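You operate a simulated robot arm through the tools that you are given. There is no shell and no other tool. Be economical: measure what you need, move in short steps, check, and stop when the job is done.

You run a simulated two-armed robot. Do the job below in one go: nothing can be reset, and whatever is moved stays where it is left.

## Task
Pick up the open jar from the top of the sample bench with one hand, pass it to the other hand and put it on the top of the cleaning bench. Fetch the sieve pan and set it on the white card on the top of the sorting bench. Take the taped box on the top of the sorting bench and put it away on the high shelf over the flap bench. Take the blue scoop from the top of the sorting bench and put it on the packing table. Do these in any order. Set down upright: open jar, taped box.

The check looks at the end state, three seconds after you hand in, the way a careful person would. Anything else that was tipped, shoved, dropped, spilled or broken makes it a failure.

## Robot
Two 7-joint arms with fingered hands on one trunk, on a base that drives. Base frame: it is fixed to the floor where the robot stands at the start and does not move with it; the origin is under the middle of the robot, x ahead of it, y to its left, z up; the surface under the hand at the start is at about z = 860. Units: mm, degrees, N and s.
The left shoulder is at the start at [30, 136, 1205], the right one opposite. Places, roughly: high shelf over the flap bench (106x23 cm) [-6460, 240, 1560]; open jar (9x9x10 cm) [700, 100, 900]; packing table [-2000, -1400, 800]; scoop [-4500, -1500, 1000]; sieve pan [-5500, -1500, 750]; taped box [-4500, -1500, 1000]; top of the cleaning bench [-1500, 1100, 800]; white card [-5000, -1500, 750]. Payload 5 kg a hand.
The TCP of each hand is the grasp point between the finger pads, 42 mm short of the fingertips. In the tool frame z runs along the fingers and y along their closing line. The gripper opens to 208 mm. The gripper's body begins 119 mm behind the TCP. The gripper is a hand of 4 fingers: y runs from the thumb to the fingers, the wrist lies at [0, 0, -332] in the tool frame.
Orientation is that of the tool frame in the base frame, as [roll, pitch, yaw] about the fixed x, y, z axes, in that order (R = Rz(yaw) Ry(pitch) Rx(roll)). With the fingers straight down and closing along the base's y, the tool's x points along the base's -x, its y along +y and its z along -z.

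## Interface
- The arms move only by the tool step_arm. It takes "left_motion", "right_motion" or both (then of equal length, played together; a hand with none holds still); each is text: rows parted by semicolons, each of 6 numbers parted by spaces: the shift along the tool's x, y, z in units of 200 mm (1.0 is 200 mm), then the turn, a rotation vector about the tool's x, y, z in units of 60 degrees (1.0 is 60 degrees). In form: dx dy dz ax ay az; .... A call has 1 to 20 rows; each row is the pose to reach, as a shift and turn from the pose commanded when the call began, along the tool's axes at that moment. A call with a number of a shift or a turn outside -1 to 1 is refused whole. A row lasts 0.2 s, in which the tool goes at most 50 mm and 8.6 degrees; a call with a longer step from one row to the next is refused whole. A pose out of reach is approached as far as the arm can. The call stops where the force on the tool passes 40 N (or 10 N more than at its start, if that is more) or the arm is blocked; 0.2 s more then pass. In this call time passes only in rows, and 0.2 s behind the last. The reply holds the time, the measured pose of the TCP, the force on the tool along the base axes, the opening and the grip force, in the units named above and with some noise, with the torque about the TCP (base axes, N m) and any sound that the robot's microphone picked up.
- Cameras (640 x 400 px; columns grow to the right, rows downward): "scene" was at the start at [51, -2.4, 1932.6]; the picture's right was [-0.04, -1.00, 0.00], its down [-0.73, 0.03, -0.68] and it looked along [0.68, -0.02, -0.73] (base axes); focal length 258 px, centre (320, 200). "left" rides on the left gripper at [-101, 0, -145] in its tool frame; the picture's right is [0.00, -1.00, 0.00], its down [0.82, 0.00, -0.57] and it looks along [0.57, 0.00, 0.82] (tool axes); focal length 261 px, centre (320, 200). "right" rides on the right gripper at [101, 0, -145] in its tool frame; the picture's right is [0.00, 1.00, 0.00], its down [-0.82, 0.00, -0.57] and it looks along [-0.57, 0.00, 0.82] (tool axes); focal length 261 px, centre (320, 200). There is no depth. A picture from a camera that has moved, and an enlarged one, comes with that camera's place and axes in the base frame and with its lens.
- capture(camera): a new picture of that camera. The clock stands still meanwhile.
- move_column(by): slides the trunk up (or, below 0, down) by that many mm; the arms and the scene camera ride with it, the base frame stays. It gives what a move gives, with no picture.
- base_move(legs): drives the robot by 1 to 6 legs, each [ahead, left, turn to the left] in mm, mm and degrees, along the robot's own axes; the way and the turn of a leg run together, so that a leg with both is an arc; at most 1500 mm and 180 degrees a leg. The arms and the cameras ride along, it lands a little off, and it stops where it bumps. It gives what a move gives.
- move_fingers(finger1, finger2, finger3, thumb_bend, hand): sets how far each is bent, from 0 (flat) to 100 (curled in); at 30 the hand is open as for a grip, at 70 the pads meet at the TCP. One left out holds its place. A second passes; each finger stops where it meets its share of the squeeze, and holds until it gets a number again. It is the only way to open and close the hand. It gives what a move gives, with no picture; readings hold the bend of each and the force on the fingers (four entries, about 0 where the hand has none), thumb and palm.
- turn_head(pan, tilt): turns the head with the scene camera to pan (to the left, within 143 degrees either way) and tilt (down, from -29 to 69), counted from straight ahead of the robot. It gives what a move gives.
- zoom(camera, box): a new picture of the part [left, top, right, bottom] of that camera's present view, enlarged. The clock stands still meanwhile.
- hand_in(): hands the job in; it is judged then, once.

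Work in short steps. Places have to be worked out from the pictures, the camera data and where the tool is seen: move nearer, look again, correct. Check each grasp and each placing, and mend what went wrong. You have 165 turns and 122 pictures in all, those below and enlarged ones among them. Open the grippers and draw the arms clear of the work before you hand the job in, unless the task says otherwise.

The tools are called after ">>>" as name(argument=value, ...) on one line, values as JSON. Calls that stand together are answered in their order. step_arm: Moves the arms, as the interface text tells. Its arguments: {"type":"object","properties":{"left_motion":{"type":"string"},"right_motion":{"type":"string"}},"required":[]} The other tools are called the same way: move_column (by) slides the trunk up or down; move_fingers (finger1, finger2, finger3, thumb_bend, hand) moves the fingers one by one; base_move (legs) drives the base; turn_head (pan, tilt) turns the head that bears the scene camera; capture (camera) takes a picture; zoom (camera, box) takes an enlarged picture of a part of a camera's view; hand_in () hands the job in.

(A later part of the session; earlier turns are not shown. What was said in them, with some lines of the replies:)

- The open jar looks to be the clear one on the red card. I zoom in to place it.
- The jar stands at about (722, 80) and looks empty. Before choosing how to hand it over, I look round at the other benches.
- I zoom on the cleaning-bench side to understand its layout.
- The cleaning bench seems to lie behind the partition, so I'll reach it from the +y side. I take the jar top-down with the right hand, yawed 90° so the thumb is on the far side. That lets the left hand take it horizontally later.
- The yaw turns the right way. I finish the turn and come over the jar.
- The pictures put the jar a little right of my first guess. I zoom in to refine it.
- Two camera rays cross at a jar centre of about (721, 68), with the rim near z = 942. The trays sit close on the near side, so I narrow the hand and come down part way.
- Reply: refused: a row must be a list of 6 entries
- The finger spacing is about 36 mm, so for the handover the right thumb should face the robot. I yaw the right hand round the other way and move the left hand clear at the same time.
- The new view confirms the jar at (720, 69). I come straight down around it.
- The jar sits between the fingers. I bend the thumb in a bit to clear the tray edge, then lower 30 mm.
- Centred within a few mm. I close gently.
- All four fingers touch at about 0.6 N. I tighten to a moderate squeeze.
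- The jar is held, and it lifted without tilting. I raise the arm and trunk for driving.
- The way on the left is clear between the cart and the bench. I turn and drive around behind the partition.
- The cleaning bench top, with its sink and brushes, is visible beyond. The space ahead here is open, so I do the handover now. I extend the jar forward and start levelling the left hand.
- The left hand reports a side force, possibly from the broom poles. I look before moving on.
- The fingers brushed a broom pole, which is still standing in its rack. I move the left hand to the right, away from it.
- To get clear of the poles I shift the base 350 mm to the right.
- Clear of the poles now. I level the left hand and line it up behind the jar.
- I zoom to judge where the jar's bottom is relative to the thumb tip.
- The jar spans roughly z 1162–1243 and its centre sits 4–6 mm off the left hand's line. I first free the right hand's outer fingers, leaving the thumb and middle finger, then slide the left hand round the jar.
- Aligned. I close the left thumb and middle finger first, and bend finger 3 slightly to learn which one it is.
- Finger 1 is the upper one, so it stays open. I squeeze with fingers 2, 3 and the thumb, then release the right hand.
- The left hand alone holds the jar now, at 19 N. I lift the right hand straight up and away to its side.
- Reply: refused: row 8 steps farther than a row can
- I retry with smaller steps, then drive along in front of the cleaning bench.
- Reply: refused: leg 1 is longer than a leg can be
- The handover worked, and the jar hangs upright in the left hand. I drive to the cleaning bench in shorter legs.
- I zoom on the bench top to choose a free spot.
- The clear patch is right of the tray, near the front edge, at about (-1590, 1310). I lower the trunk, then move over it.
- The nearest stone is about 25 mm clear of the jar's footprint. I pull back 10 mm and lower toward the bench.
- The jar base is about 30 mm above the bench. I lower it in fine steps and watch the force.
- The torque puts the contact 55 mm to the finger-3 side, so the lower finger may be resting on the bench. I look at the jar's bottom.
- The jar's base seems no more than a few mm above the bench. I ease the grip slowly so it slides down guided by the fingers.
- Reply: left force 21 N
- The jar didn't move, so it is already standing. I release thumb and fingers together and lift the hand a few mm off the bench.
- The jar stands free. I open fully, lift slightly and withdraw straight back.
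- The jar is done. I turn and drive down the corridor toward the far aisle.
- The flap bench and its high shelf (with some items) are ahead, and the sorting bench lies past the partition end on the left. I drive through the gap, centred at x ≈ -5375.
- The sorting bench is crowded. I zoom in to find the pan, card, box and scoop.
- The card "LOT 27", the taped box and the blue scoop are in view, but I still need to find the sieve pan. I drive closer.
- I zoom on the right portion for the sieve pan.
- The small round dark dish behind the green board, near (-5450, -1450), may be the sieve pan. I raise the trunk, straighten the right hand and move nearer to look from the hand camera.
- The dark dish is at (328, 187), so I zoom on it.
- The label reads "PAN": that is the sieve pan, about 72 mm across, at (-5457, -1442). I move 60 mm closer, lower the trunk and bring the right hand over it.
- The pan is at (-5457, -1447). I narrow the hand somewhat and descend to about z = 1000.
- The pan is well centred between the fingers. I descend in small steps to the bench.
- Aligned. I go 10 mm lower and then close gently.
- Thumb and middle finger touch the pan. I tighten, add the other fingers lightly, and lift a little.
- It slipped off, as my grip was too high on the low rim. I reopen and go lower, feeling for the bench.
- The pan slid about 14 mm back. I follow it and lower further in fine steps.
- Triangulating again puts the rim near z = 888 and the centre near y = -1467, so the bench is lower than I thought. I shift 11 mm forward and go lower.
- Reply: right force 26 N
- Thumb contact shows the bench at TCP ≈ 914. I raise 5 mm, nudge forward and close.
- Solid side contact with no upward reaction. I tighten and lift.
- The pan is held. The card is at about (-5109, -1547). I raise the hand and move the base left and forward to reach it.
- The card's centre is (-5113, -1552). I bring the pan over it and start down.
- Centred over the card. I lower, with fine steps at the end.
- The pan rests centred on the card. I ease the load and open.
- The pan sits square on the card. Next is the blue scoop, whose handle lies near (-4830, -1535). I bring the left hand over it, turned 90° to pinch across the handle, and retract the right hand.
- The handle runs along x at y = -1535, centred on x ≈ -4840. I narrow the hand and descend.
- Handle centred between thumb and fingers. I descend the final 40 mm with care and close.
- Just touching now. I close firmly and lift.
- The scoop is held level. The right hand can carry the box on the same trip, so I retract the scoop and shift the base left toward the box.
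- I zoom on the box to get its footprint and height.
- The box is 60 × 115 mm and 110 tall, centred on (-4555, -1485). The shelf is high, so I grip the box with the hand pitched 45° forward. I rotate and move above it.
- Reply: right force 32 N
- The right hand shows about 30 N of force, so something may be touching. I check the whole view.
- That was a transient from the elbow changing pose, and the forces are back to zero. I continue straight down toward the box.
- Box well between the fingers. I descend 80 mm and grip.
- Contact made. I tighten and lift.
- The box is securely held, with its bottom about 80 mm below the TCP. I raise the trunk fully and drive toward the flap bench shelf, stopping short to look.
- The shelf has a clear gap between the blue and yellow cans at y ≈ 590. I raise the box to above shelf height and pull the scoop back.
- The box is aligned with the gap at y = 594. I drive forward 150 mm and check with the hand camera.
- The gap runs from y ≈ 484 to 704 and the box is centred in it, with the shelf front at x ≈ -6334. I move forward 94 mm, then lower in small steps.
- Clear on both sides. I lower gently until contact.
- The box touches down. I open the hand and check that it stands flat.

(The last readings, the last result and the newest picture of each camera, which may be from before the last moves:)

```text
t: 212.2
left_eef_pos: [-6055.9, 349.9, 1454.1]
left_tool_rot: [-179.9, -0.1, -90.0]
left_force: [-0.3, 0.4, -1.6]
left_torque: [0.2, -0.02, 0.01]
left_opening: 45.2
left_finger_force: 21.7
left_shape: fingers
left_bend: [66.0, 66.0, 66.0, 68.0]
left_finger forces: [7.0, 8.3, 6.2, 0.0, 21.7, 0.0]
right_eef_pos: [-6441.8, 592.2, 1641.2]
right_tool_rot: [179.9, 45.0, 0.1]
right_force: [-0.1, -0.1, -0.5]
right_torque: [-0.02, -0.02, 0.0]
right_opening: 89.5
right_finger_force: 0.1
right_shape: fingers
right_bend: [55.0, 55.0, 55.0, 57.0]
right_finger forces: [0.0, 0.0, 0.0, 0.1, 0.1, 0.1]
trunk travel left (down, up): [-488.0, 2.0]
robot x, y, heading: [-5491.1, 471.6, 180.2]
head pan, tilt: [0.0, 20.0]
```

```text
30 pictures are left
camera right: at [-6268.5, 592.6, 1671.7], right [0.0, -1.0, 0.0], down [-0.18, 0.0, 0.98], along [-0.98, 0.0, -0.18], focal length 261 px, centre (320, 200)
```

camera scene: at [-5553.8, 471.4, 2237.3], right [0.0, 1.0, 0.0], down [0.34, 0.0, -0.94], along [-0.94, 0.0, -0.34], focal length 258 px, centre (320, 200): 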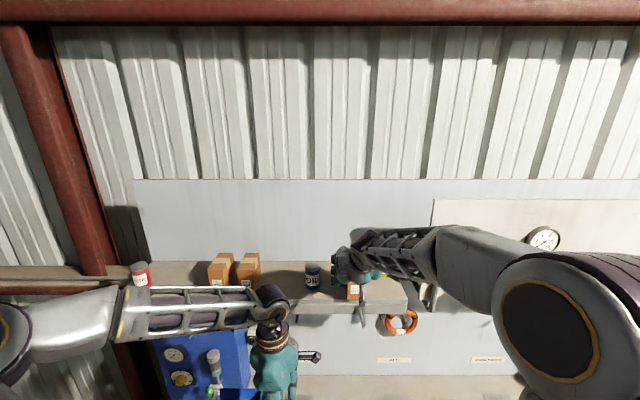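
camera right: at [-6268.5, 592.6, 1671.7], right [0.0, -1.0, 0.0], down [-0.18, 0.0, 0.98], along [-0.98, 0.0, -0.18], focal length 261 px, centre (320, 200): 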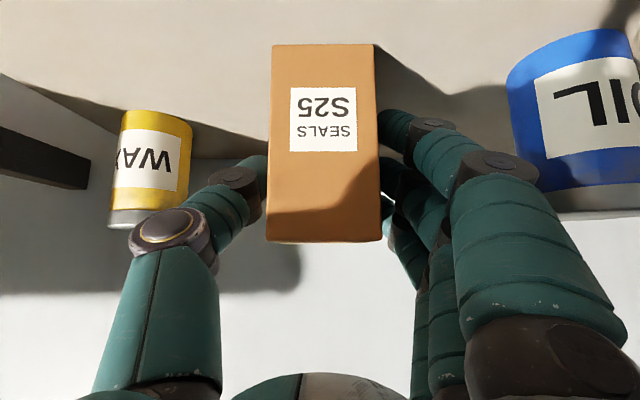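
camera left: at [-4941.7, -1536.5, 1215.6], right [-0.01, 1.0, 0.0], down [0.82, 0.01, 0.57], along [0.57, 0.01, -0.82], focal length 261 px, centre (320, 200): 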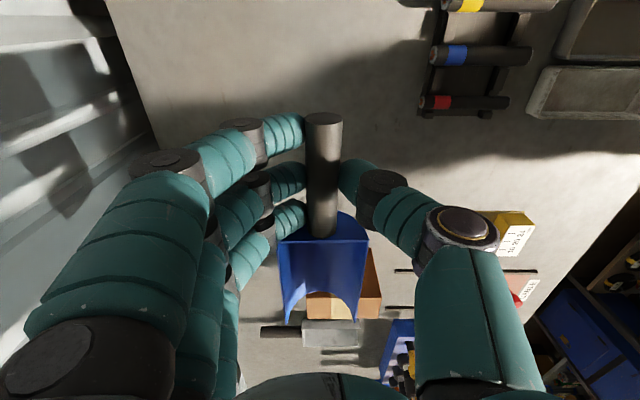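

Box stands flat on the shelf. I open a little more and withdraw along the hand's axis.

>>> move_fingers(hand="right", finger1=50, finger2=50, finger3=50, thumb_bend=54)

>>> step_arm(right_motion="0 0 -0.1 0 0 0; 0 0 -0.25 0 0 0; 0 0 -0.4 0 0 0; 0 0 -0.6 0 0 0; 0.1 0 -0.75 0 0 0; 0.2 0 -0.9 0 0 0")

>>> capture(camera="right")

```text
t: 213.2
left_eef_pos: [-6054.9, 350.1, 1454.6]
left_tool_rot: [179.9, 0.0, -90.0]
left_force: [-0.2, 1.1, -2.1]
left_torque: [0.16, -0.01, 0.01]
left_opening: 45.0
left_finger_force: 22.1
left_shape: fingers
left_bend: [66.0, 66.0, 66.0, 68.0]
left_finger forces: [7.0, 8.2, 6.2, 0.0, 21.7, 0.0]
right_eef_pos: [-6443.0, 592.6, 1640.7]
right_tool_rot: [179.9, 45.0, 0.0]
right_force: [0.4, 0.1, -0.6]
right_torque: [0.0, -0.01, -0.01]
right_opening: 109.4
right_finger_force: 0.0
right_shape: fingers
right_bend: [50.0, 50.0, 50.0, 54.0]
right_finger forces: [0.0, 0.0, 0.1, 0.0, 0.1, 0.0]
trunk travel left (down, up): [-488.0, 2.0]
robot x, y, heading: [-5493.0, 470.4, 179.9]
head pan, tilt: [0.0, 20.0]
```

```text
t: 214.6
left_eef_pos: [-6053.1, 351.8, 1455.9]
left_tool_rot: [-179.9, -0.1, -90.0]
left_force: [0.9, 0.5, -0.8]
left_torque: [0.1, 0.11, -0.02]
left_opening: 45.3
left_finger_force: 22.1
left_shape: fingers
left_bend: [66.0, 66.0, 66.0, 68.0]
left_finger forces: [7.2, 8.4, 6.2, 0.0, 21.7, 0.0]
right_eef_pos: [-6284.3, 596.3, 1742.3]
right_tool_rot: [180.0, 45.0, 0.0]
right_force: [0.8, -0.3, -0.1]
right_torque: [-0.06, 0.08, 0.01]
right_opening: 109.6
right_finger_force: 0.0
right_shape: fingers
right_bend: [50.0, 50.0, 50.0, 54.0]
right_finger forces: [0.1, 0.1, 0.0, 0.0, 0.0, 0.0]
trunk travel left (down, up): [-488.0, 2.0]
robot x, y, heading: [-5492.7, 470.9, 180.1]
head pan, tilt: [0.0, 20.0]
```

```text
29 pictures are left
camera right: at [-6110.3, 596.4, 1771.9], right [0.0, -1.0, 0.01], down [-0.18, 0.01, 0.98], along [-0.98, 0.0, -0.18], focal length 261 px, centre (320, 200)
```

right: 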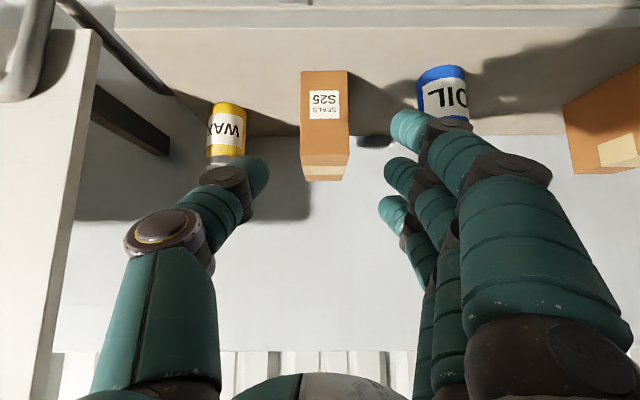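

Box placed. I back away, straighten the right hand, and drive down the main aisle toward the packing table.

>>> base_move(legs=[[-260, 0, 0]])

>>> step_arm(right_motion="0.15 0 -0.05 0 0.125 0; 0.3 0 -0.1 0 0.25 0; 0.45 0 -0.1 0 0.375 0; 0.6 0 -0.05 0 0.5 0; 0.75 0 0 0 0.625 0; 0.85 0 0.1 0 0.75 0")

>>> base_move(legs=[[0, 0, 90], [880, 0, 0], [0, 0, 90], [1300, 0, 0], [1300, 0, 0]])

>>> turn_head(pan=-45, tilt=35)

>>> capture(camera="scene")

```text
t: 216.4
left_eef_pos: [-5793.0, 351.8, 1453.9]
left_tool_rot: [180.0, 0.0, -90.4]
left_force: [0.0, 0.7, -0.9]
left_torque: [0.15, -0.06, 0.02]
left_opening: 45.1
left_finger_force: 21.0
left_shape: fingers
left_bend: [66.0, 66.0, 66.0, 68.0]
left_finger forces: [7.2, 8.2, 6.2, 0.1, 21.7, 0.0]
right_eef_pos: [-6022.4, 598.2, 1739.9]
right_tool_rot: [179.9, 44.9, -0.2]
right_force: [-0.2, 0.5, 0.1]
right_torque: [0.02, 0.0, -0.02]
right_opening: 109.6
right_finger_force: 0.1
right_shape: fingers
right_bend: [50.0, 50.0, 50.0, 54.0]
right_finger forces: [0.1, 0.1, 0.0, 0.0, 0.0, 0.0]
trunk travel left (down, up): [-488.0, 2.0]
robot x, y, heading: [-5226.9, 473.1, 179.7]
head pan, tilt: [0.0, 20.0]
```

```text
t: 217.8
left_eef_pos: [-5793.2, 352.2, 1453.1]
left_tool_rot: [-179.8, 0.1, -90.3]
left_force: [-1.2, -0.4, -2.6]
left_torque: [0.19, -0.18, 0.0]
left_opening: 45.1
left_finger_force: 21.5
left_shape: fingers
left_bend: [66.0, 66.0, 66.0, 68.0]
left_finger forces: [7.0, 8.3, 6.3, 0.0, 21.7, 0.1]
right_eef_pos: [-5917.0, 597.9, 1605.5]
right_tool_rot: [179.8, -0.1, -0.2]
right_force: [-0.8, -0.3, -0.2]
right_torque: [0.02, -0.21, -0.01]
right_opening: 109.4
right_finger_force: 0.0
right_shape: fingers
right_bend: [50.0, 50.0, 50.0, 54.0]
right_finger forces: [0.0, 0.0, 0.1, 0.1, 0.0, 0.1]
trunk travel left (down, up): [-488.0, 2.0]
robot x, y, heading: [-5227.2, 471.6, 179.7]
head pan, tilt: [0.0, 20.0]
```

```text
t: 242.8
left_eef_pos: [-2003.6, -215.7, 1454.2]
left_tool_rot: [180.0, -0.1, 92.1]
left_force: [0.2, -0.2, -2.7]
left_torque: [-0.13, 0.02, 0.04]
left_opening: 44.4
left_finger_force: 20.2
left_shape: fingers
left_bend: [66.0, 66.0, 67.0, 68.0]
left_finger forces: [6.8, 7.8, 5.7, 0.1, 20.4, 0.0]
right_eef_pos: [-1871.3, -455.9, 1608.4]
right_tool_rot: [179.9, 0.1, -177.8]
right_force: [-1.2, 0.0, -0.8]
right_torque: [-0.01, -0.02, -0.03]
right_opening: 109.8
right_finger_force: 0.0
right_shape: fingers
right_bend: [50.0, 50.0, 50.0, 54.0]
right_finger forces: [0.0, 0.0, 0.0, 0.1, 0.1, 0.0]
trunk travel left (down, up): [-488.0, 2.0]
robot x, y, heading: [-2564.2, -355.7, 2.1]
head pan, tilt: [0.0, 20.0]
```

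```text
t: 243.9
left_eef_pos: [-2004.4, -216.3, 1454.2]
left_tool_rot: [-180.0, 0.1, 92.1]
left_force: [1.1, -0.7, -2.4]
left_torque: [-0.14, 0.02, 0.04]
left_opening: 44.5
left_finger_force: 19.9
left_shape: fingers
left_bend: [66.0, 66.0, 67.0, 68.0]
left_finger forces: [6.8, 7.9, 5.7, 0.1, 20.4, 0.1]
right_eef_pos: [-1870.5, -456.8, 1608.4]
right_tool_rot: [179.9, 0.1, -177.8]
right_force: [-0.1, 0.2, -0.2]
right_torque: [-0.02, -0.02, -0.01]
right_opening: 109.8
right_finger_force: 0.0
right_shape: fingers
right_bend: [50.0, 50.0, 50.0, 54.0]
right_finger forces: [0.1, 0.0, 0.2, 0.0, 0.1, 0.0]
trunk travel left (down, up): [-488.0, 2.0]
robot x, y, heading: [-2560.5, -356.4, 2.2]
head pan, tilt: [-45.0, 35.0]
```

```text
28 pictures are left
camera scene: at [-2525.9, -417.5, 2213.4], right [-0.68, -0.73, 0.0], down [-0.42, 0.39, -0.82], along [0.6, -0.56, -0.57], focal length 258 px, centre (320, 200)
```

scene: 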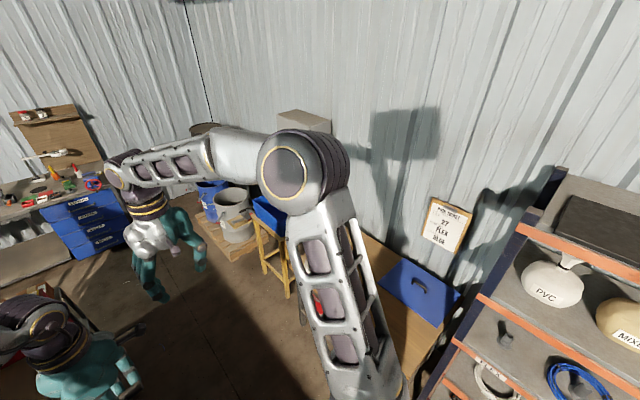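

The packing table is right ahead of the rack. I drive on 600 mm and turn to face it.

>>> base_move(legs=[[600, 0, 0], [0, 0, -92]])

>>> turn_head(pan=0, tilt=45)

>>> capture(camera="scene")

```text
t: 251.1
left_eef_pos: [-1827.0, -896.5, 1454.7]
left_tool_rot: [-180.0, 0.0, 1.6]
left_force: [-0.4, 0.3, -1.9]
left_torque: [-0.02, 0.12, -0.04]
left_opening: 44.2
left_finger_force: 19.7
left_shape: fingers
left_bend: [67.0, 66.0, 67.0, 68.0]
left_finger forces: [6.5, 7.7, 5.5, 0.0, 19.8, 0.0]
right_eef_pos: [-2069.9, -1027.7, 1607.2]
right_tool_rot: [180.0, -0.1, 91.7]
right_force: [-0.5, -0.1, -0.6]
right_torque: [-0.02, 0.0, 0.01]
right_opening: 109.6
right_finger_force: 0.1
right_shape: fingers
right_bend: [50.0, 50.0, 50.0, 54.0]
right_finger forces: [0.1, 0.1, 0.0, 0.1, 0.1, 0.0]
trunk travel left (down, up): [-488.0, 2.0]
robot x, y, heading: [-1963.8, -337.2, -88.3]
head pan, tilt: [-45.0, 35.0]
```

```text
t: 252.2
left_eef_pos: [-1827.1, -895.3, 1454.6]
left_tool_rot: [-179.9, -0.1, 1.6]
left_force: [0.4, 0.4, -2.4]
left_torque: [0.03, 0.17, -0.03]
left_opening: 44.0
left_finger_force: 19.6
left_shape: fingers
left_bend: [67.0, 66.0, 67.0, 68.0]
left_finger forces: [6.6, 7.7, 5.5, 0.0, 19.9, 0.0]
right_eef_pos: [-2069.8, -1028.7, 1607.7]
right_tool_rot: [179.9, 0.1, 91.8]
right_force: [-0.2, 0.1, -0.1]
right_torque: [-0.02, -0.02, 0.01]
right_opening: 109.8
right_finger_force: 0.1
right_shape: fingers
right_bend: [50.0, 50.0, 50.0, 54.0]
right_finger forces: [0.0, 0.0, 0.0, 0.0, 0.0, 0.0]
trunk travel left (down, up): [-488.0, 2.0]
robot x, y, heading: [-1963.2, -334.6, -88.4]
head pan, tilt: [0.0, 45.0]
```

```text
27 pictures are left
camera scene: at [-1961.0, -389.1, 2198.5], right [-1.0, -0.03, 0.0], down [-0.02, 0.71, -0.71], along [0.02, -0.71, -0.71], focal length 258 px, centre (320, 200)
```

scene: 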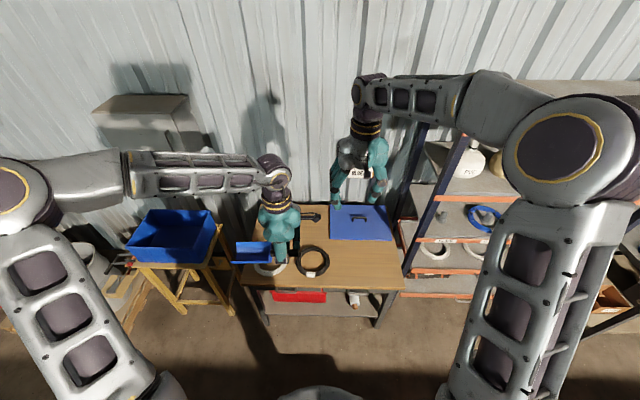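

The front-right part of the packing table is clear. I tuck the right arm back, away from the rack, and shift the base right.

>>> step_arm(right_motion="0.2 0.05 0 0 0 0; 0.4 0.1 0 0 0 0; 0.6 0.15 0 0 0 0; 0.8 0.2 0 0 0 0; 1.0 0.2 0 0 0 0")

>>> base_move(legs=[[0, -280, -1.6], [40, 0, 0]])

>>> move_column(by=-380)

>>> capture(camera="scene")

```text
t: 253.4
left_eef_pos: [-1828.4, -894.5, 1455.1]
left_tool_rot: [179.9, 0.0, 1.6]
left_force: [-1.8, 2.0, -1.8]
left_torque: [-0.14, 0.11, 0.02]
left_opening: 44.1
left_finger_force: 20.0
left_shape: fingers
left_bend: [67.0, 66.0, 67.0, 68.0]
left_finger forces: [6.7, 7.8, 5.5, 0.0, 20.1, 0.0]
right_eef_pos: [-2034.5, -824.3, 1608.3]
right_tool_rot: [179.9, 0.0, 91.8]
right_force: [0.5, 0.5, -0.3]
right_torque: [-0.15, -0.06, 0.01]
right_opening: 109.8
right_finger_force: 0.1
right_shape: fingers
right_bend: [50.0, 50.0, 50.0, 54.0]
right_finger forces: [0.0, 0.0, 0.0, 0.1, 0.1, 0.0]
trunk travel left (down, up): [-488.0, 2.0]
robot x, y, heading: [-1963.5, -342.3, -88.4]
head pan, tilt: [0.0, 45.0]
```

```text
t: 255.8
left_eef_pos: [-2124.8, -934.5, 1457.9]
left_tool_rot: [179.7, 0.0, -0.1]
left_force: [0.8, 3.4, -1.0]
left_torque: [-0.39, 0.25, 0.02]
left_opening: 43.9
left_finger_force: 19.8
left_shape: fingers
left_bend: [67.0, 66.0, 67.0, 68.0]
left_finger forces: [6.8, 7.8, 5.6, 0.0, 20.4, 0.0]
right_eef_pos: [-2328.5, -858.2, 1611.2]
right_tool_rot: [180.0, 0.3, 90.0]
right_force: [1.6, 2.8, -0.1]
right_torque: [-0.41, 0.16, 0.02]
right_opening: 109.8
right_finger_force: 0.2
right_shape: fingers
right_bend: [50.0, 50.0, 50.0, 54.0]
right_finger forces: [0.0, 0.1, 0.0, 0.0, 0.1, 0.1]
trunk travel left (down, up): [-488.0, 2.0]
robot x, y, heading: [-2246.4, -379.0, -90.2]
head pan, tilt: [0.0, 45.0]
```

```text
t: 259.5
left_eef_pos: [-2126.0, -941.3, 1074.6]
left_tool_rot: [-179.9, -0.1, -0.1]
left_force: [-0.2, -0.3, -1.9]
left_torque: [0.01, 0.14, 0.01]
left_opening: 43.9
left_finger_force: 20.6
left_shape: fingers
left_bend: [67.0, 66.0, 67.0, 68.0]
left_finger forces: [6.7, 7.7, 5.7, 0.0, 20.3, 0.1]
right_eef_pos: [-2331.8, -866.6, 1228.0]
right_tool_rot: [179.8, 0.0, 90.0]
right_force: [0.1, -0.8, -0.4]
right_torque: [0.01, 0.02, 0.0]
right_opening: 109.6
right_finger_force: 0.1
right_shape: fingers
right_bend: [50.0, 50.0, 50.0, 54.0]
right_finger forces: [0.0, 0.0, 0.0, 0.1, 0.0, 0.0]
trunk travel left (down, up): [-108.0, 382.0]
robot x, y, heading: [-2243.5, -381.0, -90.1]
head pan, tilt: [0.0, 45.0]
```

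```text
26 pictures are left
camera scene: at [-2244.8, -430.1, 1818.7], right [-1.0, 0.0, 0.0], down [0.0, 0.71, -0.71], along [0.0, -0.71, -0.71], focal length 258 px, centre (320, 200)
```

scene: 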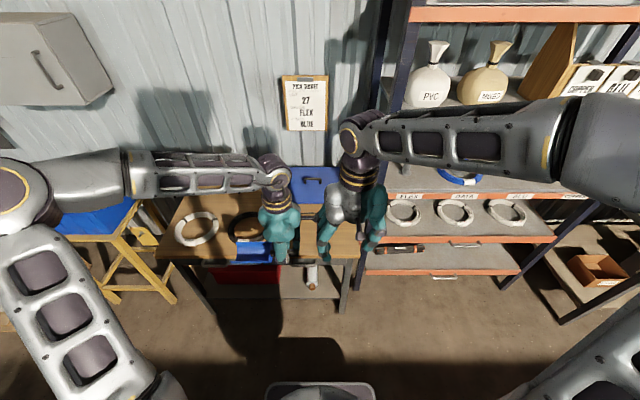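

The table's right-front is clear. I carry the scoop over it, to about (-2265, -1210), and start lowering.

>>> step_arm(left_motion="-0.11 0.17 0 0 0 0; -0.23 0.34 0 0 0 0; -0.35 0.5 0 0 0 0; -0.46 0.67 0 0 0 0; -0.58 0.84 0 0 0 0; -0.695 1.0 0 0 0 0")

>>> step_arm(left_motion="0 0.12 0.1 0 0 0; 0 0.24 0.25 0 0 0; 0 0.35 0.4 0 0 0; 0 0.35 0.6 0 0 0")

>>> capture(camera="left")

>>> zoom(camera="scene", box=[150, 160, 390, 310])

```text
t: 260.9
left_eef_pos: [-2266.8, -1141.1, 1072.8]
left_tool_rot: [-179.9, -0.2, 0.0]
left_force: [1.3, -0.8, -2.3]
left_torque: [0.1, 0.15, 0.0]
left_opening: 43.9
left_finger_force: 20.5
left_shape: fingers
left_bend: [67.0, 67.0, 67.0, 68.0]
left_finger forces: [6.7, 7.6, 5.9, 0.0, 20.3, 0.1]
right_eef_pos: [-2331.6, -867.3, 1227.9]
right_tool_rot: [179.9, -0.1, 90.2]
right_force: [-0.7, -0.1, -0.4]
right_torque: [0.07, -0.07, 0.0]
right_opening: 109.8
right_finger_force: 0.1
right_shape: fingers
right_bend: [50.0, 50.0, 50.0, 54.0]
right_finger forces: [0.0, 0.0, 0.0, 0.0, 0.0, 0.0]
trunk travel left (down, up): [-108.0, 382.0]
robot x, y, heading: [-2247.5, -378.5, -90.1]
head pan, tilt: [0.0, 45.0]
```

```text
t: 261.9
left_eef_pos: [-2266.2, -1211.7, 954.4]
left_tool_rot: [179.9, -0.1, -0.2]
left_force: [0.2, -1.0, -0.7]
left_torque: [0.08, 0.2, -0.02]
left_opening: 43.8
left_finger_force: 20.5
left_shape: fingers
left_bend: [67.0, 67.0, 67.0, 68.0]
left_finger forces: [6.6, 7.7, 5.8, 0.1, 20.2, 0.0]
right_eef_pos: [-2330.1, -867.2, 1227.5]
right_tool_rot: [179.9, -0.1, 90.2]
right_force: [0.0, 0.1, 0.2]
right_torque: [0.06, 0.0, -0.01]
right_opening: 109.7
right_finger_force: 0.0
right_shape: fingers
right_bend: [50.0, 50.0, 50.0, 54.0]
right_finger forces: [0.0, 0.0, 0.0, 0.0, 0.1, 0.0]
trunk travel left (down, up): [-108.0, 382.0]
robot x, y, heading: [-2249.0, -373.7, -90.0]
head pan, tilt: [0.0, 45.0]
```

```text
25 pictures are left
camera left: at [-2366.3, -1212.5, 1099.6], right [0.0, 1.0, 0.0], down [0.82, 0.0, 0.57], along [0.57, 0.0, -0.82], focal length 261 px, centre (320, 200)
```

left: 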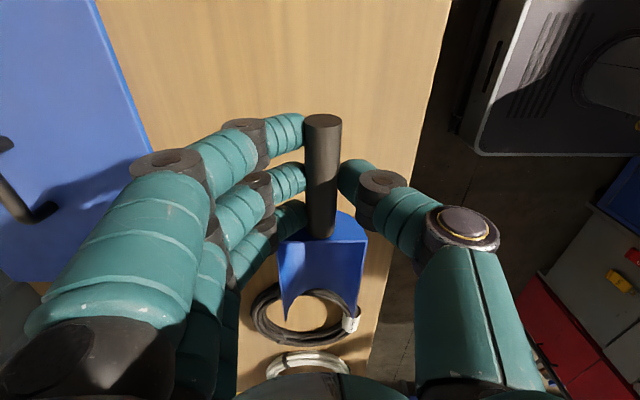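

```text
2.67 times, centred on (270, 235) of scene
camera zoom: at [-2244.5, -430.8, 1818.5], right [-1.0, 0.0, 0.0], down [0.0, 0.71, -0.71], along [0.0, -0.71, -0.71], focal length 687 px, centre (453, 107)
```

zoom: 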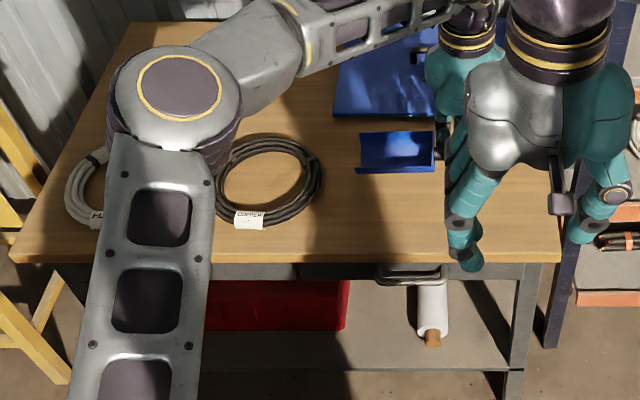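

There's a good 100 mm between the blade and the coil. I lower to the table.

>>> step_arm(left_motion="0 0 0.15 0 0 0; 0 0 0.3 0 0 0; 0 0 0.38 0 0 0; 0 0 0.42 0 0 0; 0 0 0.45 0 0 0")

```text
t: 263.1
left_eef_pos: [-2265.9, -1211.4, 864.0]
left_tool_rot: [-179.9, -0.1, 0.0]
left_force: [-0.8, -0.3, -0.7]
left_torque: [0.08, -0.08, -0.04]
left_opening: 44.0
left_finger_force: 20.6
left_shape: fingers
left_bend: [67.0, 67.0, 67.0, 68.0]
left_finger forces: [6.0, 7.8, 7.1, 0.0, 20.7, 0.1]
right_eef_pos: [-2331.4, -866.1, 1227.8]
right_tool_rot: [179.8, 0.0, 90.1]
right_force: [-0.5, -0.3, -0.1]
right_torque: [0.02, 0.02, 0.02]
right_opening: 109.6
right_finger_force: 0.0
right_shape: fingers
right_bend: [50.0, 50.0, 50.0, 54.0]
right_finger forces: [0.0, 0.1, 0.1, 0.0, 0.0, 0.1]
trunk travel left (down, up): [-108.0, 382.0]
robot x, y, heading: [-2242.5, -380.3, -90.0]
head pan, tilt: [0.0, 45.0]
```

The load is just coming off, so the blade tip is touching. I go a few mm more.

>>> step_arm(left_motion="0 0 0.01 0 0 0; 0 0 0.02 0 0 0; 0 0 0.03 0 0 0")

>>> capture(camera="left")

```text
t: 263.9
left_eef_pos: [-2266.7, -1211.5, 859.0]
left_tool_rot: [-179.9, -0.2, 0.0]
left_force: [-0.1, -0.8, 3.1]
left_torque: [0.03, -0.34, -0.08]
left_opening: 44.2
left_finger_force: 22.4
left_shape: fingers
left_bend: [67.0, 67.0, 67.0, 68.0]
left_finger forces: [5.5, 8.4, 9.1, 0.0, 21.9, 0.0]
right_eef_pos: [-2330.9, -865.1, 1229.0]
right_tool_rot: [179.9, -0.1, 90.1]
right_force: [-0.5, 0.4, -0.3]
right_torque: [0.0, -0.05, 0.0]
right_opening: 109.9
right_finger_force: 0.0
right_shape: fingers
right_bend: [50.0, 50.0, 50.0, 54.0]
right_finger forces: [0.1, 0.0, 0.1, 0.0, 0.0, 0.0]
trunk travel left (down, up): [-108.0, 382.0]
robot x, y, heading: [-2246.6, -378.6, -90.4]
head pan, tilt: [0.0, 45.0]
```

```text
23 pictures are left
camera left: at [-2366.4, -1212.5, 1002.7], right [0.0, 1.0, 0.0], down [0.82, 0.0, 0.57], along [0.57, 0.0, -0.82], focal length 261 px, centre (320, 200)
```

left: 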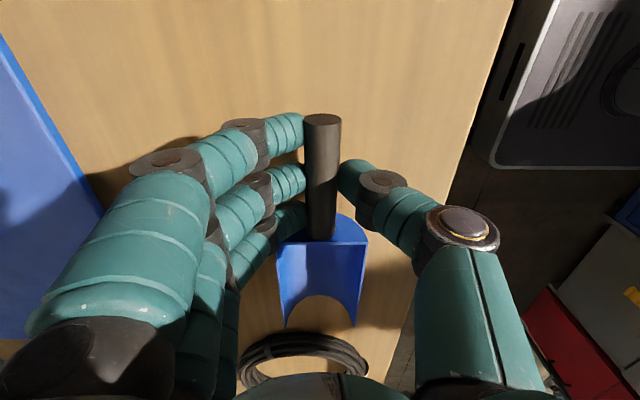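

The scoop rests on the table. I open the hand gently and then lift it away.

>>> move_fingers(hand="left", finger1=58, finger2=58, finger3=58, thumb_bend=60)

>>> move_fingers(hand="left", finger1=50, finger2=50, finger3=50, thumb_bend=52)

>>> step_arm(left_motion="0 0 -0.1 0 0 0; 0 0 -0.3 0 0 0; 0 0 -0.5 0 0 0; 0 0 -0.7 0 0 0; 0 0 -0.9 0 0 0")

>>> capture(camera="left")

```text
t: 264.9
left_eef_pos: [-2266.3, -1211.8, 859.3]
left_tool_rot: [-180.0, -0.1, -0.1]
left_force: [0.0, -0.4, 0.6]
left_torque: [0.04, 0.0, -0.04]
left_opening: 77.7
left_finger_force: 0.0
left_shape: fingers
left_bend: [57.0, 57.0, 57.0, 60.0]
left_finger forces: [0.1, 0.1, 0.0, 0.0, 0.0, 0.0]
right_eef_pos: [-2331.5, -866.9, 1228.5]
right_tool_rot: [179.9, -0.1, 90.1]
right_force: [-0.4, 0.4, 0.9]
right_torque: [0.02, -0.03, -0.02]
right_opening: 109.6
right_finger_force: 0.0
right_shape: fingers
right_bend: [50.0, 50.0, 50.0, 54.0]
right_finger forces: [0.0, 0.1, 0.0, 0.0, 0.0, 0.0]
trunk travel left (down, up): [-108.0, 382.0]
robot x, y, heading: [-2248.3, -376.7, -90.1]
head pan, tilt: [0.0, 45.0]
```

```text
t: 265.9
left_eef_pos: [-2266.2, -1210.2, 857.3]
left_tool_rot: [-179.8, -0.1, -0.1]
left_force: [-0.4, 0.3, -0.4]
left_torque: [0.0, 0.05, -0.01]
left_opening: 114.5
left_finger_force: 0.1
left_shape: fingers
left_bend: [50.0, 50.0, 50.0, 52.0]
left_finger forces: [0.0, 0.0, 0.0, 0.0, 0.0, 0.0]
right_eef_pos: [-2330.7, -866.2, 1229.8]
right_tool_rot: [179.8, 0.1, 90.1]
right_force: [-0.4, -0.4, 0.5]
right_torque: [0.0, 0.02, -0.04]
right_opening: 109.6
right_finger_force: 0.1
right_shape: fingers
right_bend: [50.0, 50.0, 50.0, 54.0]
right_finger forces: [0.0, 0.0, 0.0, 0.1, 0.1, 0.1]
trunk travel left (down, up): [-108.0, 382.0]
robot x, y, heading: [-2244.5, -380.6, -90.1]
head pan, tilt: [0.0, 45.0]
```

```text
t: 267.1
left_eef_pos: [-2266.4, -1206.7, 1039.4]
left_tool_rot: [-180.0, -0.1, -0.1]
left_force: [-0.1, 0.2, -0.1]
left_torque: [-0.06, 0.0, -0.02]
left_opening: 114.7
left_finger_force: 0.0
left_shape: fingers
left_bend: [50.0, 50.0, 50.0, 52.0]
left_finger forces: [0.0, 0.0, 0.0, 0.0, 0.1, 0.0]
right_eef_pos: [-2329.8, -866.7, 1227.6]
right_tool_rot: [180.0, 0.1, 90.1]
right_force: [0.1, 0.0, -0.1]
right_torque: [-0.11, 0.02, 0.04]
right_opening: 109.9
right_finger_force: 0.2
right_shape: fingers
right_bend: [50.0, 50.0, 50.0, 54.0]
right_finger forces: [0.0, 0.1, 0.0, 0.0, 0.0, 0.0]
trunk travel left (down, up): [-108.0, 382.0]
robot x, y, heading: [-2248.4, -377.3, -89.9]
head pan, tilt: [0.0, 45.0]
```

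```text
22 pictures are left
camera left: at [-2367.9, -1208.1, 1182.7], right [0.0, 1.0, 0.0], down [0.82, 0.0, 0.57], along [0.57, 0.0, -0.82], focal length 261 px, centre (320, 200)
```

left: 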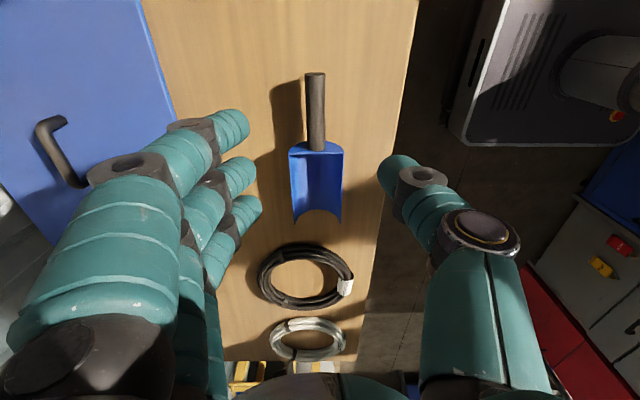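

All four items are placed. I draw the arms back, open both hands and back away from the table.

>>> step_arm(left_motion="0.1 -0.1 -0.15 0 0 0; 0.2 -0.25 -0.3 0 0 0; 0.35 -0.4 -0.3 0 0 0; 0.5 -0.55 -0.3 0 0 0; 0.6 -0.7 -0.3 0 0 0; 0.65 -0.9 -0.3 0 0 0")

>>> base_move(legs=[[-150, 100, 0]])

>>> move_fingers(hand="left", finger1=30, finger2=30, finger3=30, thumb_bend=30)

>>> move_fingers(hand="right", finger1=30, finger2=30, finger3=30, thumb_bend=30)

>>> capture(camera="scene")

```text
t: 268.5
left_eef_pos: [-2135.7, -1028.6, 1098.6]
left_tool_rot: [179.9, 0.0, -0.1]
left_force: [0.1, 1.6, 0.3]
left_torque: [-0.17, 0.01, -0.01]
left_opening: 115.0
left_finger_force: 0.2
left_shape: fingers
left_bend: [50.0, 50.0, 50.0, 52.0]
left_finger forces: [0.0, 0.1, 0.0, 0.0, 0.0, 0.0]
right_eef_pos: [-2331.4, -863.6, 1230.7]
right_tool_rot: [-179.9, 0.1, 90.1]
right_force: [0.2, 1.2, 0.4]
right_torque: [-0.16, 0.04, 0.02]
right_opening: 109.7
right_finger_force: 0.1
right_shape: fingers
right_bend: [50.0, 50.0, 50.0, 54.0]
right_finger forces: [0.1, 0.1, 0.0, 0.0, 0.0, 0.0]
trunk travel left (down, up): [-108.0, 382.0]
robot x, y, heading: [-2248.4, -381.5, -90.2]
head pan, tilt: [0.0, 45.0]
```

```text
t: 270.0
left_eef_pos: [-2031.4, -877.8, 1099.0]
left_tool_rot: [180.0, 0.0, 0.3]
left_force: [0.7, 1.5, 0.7]
left_torque: [-0.14, 0.08, -0.03]
left_opening: 115.3
left_finger_force: 0.1
left_shape: fingers
left_bend: [50.0, 50.0, 50.0, 52.0]
left_finger forces: [0.0, 0.1, 0.0, 0.0, 0.1, 0.1]
right_eef_pos: [-2227.5, -713.8, 1230.0]
right_tool_rot: [-179.9, 0.1, 90.5]
right_force: [0.6, 2.1, 0.5]
right_torque: [-0.14, 0.12, -0.02]
right_opening: 109.7
right_finger_force: 0.2
right_shape: fingers
right_bend: [50.0, 50.0, 50.0, 54.0]
right_finger forces: [0.1, 0.0, 0.0, 0.1, 0.0, 0.1]
trunk travel left (down, up): [-108.0, 382.0]
robot x, y, heading: [-2146.4, -230.6, -89.9]
head pan, tilt: [0.0, 45.0]
```

```text
t: 271.0
left_eef_pos: [-2032.3, -878.0, 1098.0]
left_tool_rot: [-179.9, -0.1, 0.2]
left_force: [0.1, 0.2, -0.2]
left_torque: [0.02, -0.04, -0.02]
left_opening: 223.1
left_finger_force: 0.0
left_shape: fingers
left_bend: [30.0, 30.0, 30.0, 30.0]
left_finger forces: [0.0, 0.1, 0.0, 0.0, 0.0, 0.1]
right_eef_pos: [-2228.6, -714.1, 1230.2]
right_tool_rot: [179.9, 0.0, 90.5]
right_force: [0.0, -0.4, -0.2]
right_torque: [-0.01, 0.01, -0.01]
right_opening: 109.7
right_finger_force: 0.0
right_shape: fingers
right_bend: [50.0, 50.0, 50.0, 54.0]
right_finger forces: [0.0, 0.0, 0.1, 0.0, 0.0, 0.0]
trunk travel left (down, up): [-108.0, 382.0]
robot x, y, heading: [-2146.9, -226.3, -89.4]
head pan, tilt: [0.0, 45.0]
```

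```text
t: 272.0
left_eef_pos: [-2032.2, -879.5, 1096.6]
left_tool_rot: [-179.9, -0.1, 0.3]
left_force: [0.5, 0.6, -0.3]
left_torque: [0.01, -0.02, 0.0]
left_opening: 223.2
left_finger_force: 0.0
left_shape: fingers
left_bend: [30.0, 30.0, 30.0, 30.0]
left_finger forces: [0.1, 0.0, 0.1, 0.0, 0.1, 0.1]
right_eef_pos: [-2227.2, -715.2, 1228.1]
right_tool_rot: [179.9, 0.0, 90.5]
right_force: [-0.2, 0.2, 0.6]
right_torque: [0.02, 0.03, -0.01]
right_opening: 223.5
right_finger_force: 0.1
right_shape: fingers
right_bend: [30.0, 30.0, 30.0, 30.0]
right_finger forces: [0.0, 0.0, 0.0, 0.0, 0.1, 0.0]
trunk travel left (down, up): [-108.0, 382.0]
robot x, y, heading: [-2147.9, -227.2, -89.7]
head pan, tilt: [0.0, 45.0]
```

```text
21 pictures are left
camera scene: at [-2145.2, -278.8, 1818.5], right [-1.0, 0.0, 0.0], down [0.0, 0.71, -0.71], along [0.0, -0.71, -0.71], focal length 258 px, centre (320, 200)
```

scene: 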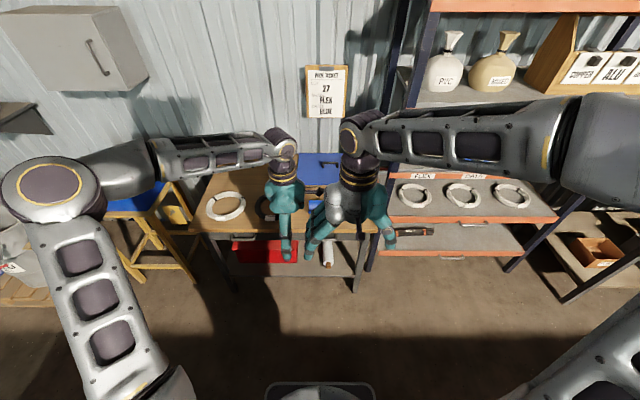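

Everything is placed, both hands are open and the arms are clear, so I hand in.

>>> hand_in()

```text
The job is handed in.
```

I handed the job in with all four items placed:
- **Open jar:** passed from the right hand to the left and standing upright on the cleaning bench.
- **Sieve pan:** centred on the white card on the sorting bench.
- **Taped box:** upright on the high shelf, between the two cans.
- **Blue scoop:** on the front-right of the packing table.

During the handover my left hand brushed a broom pole by the cleaning bench. The poles were still standing in their rack in the pictures taken afterwards.
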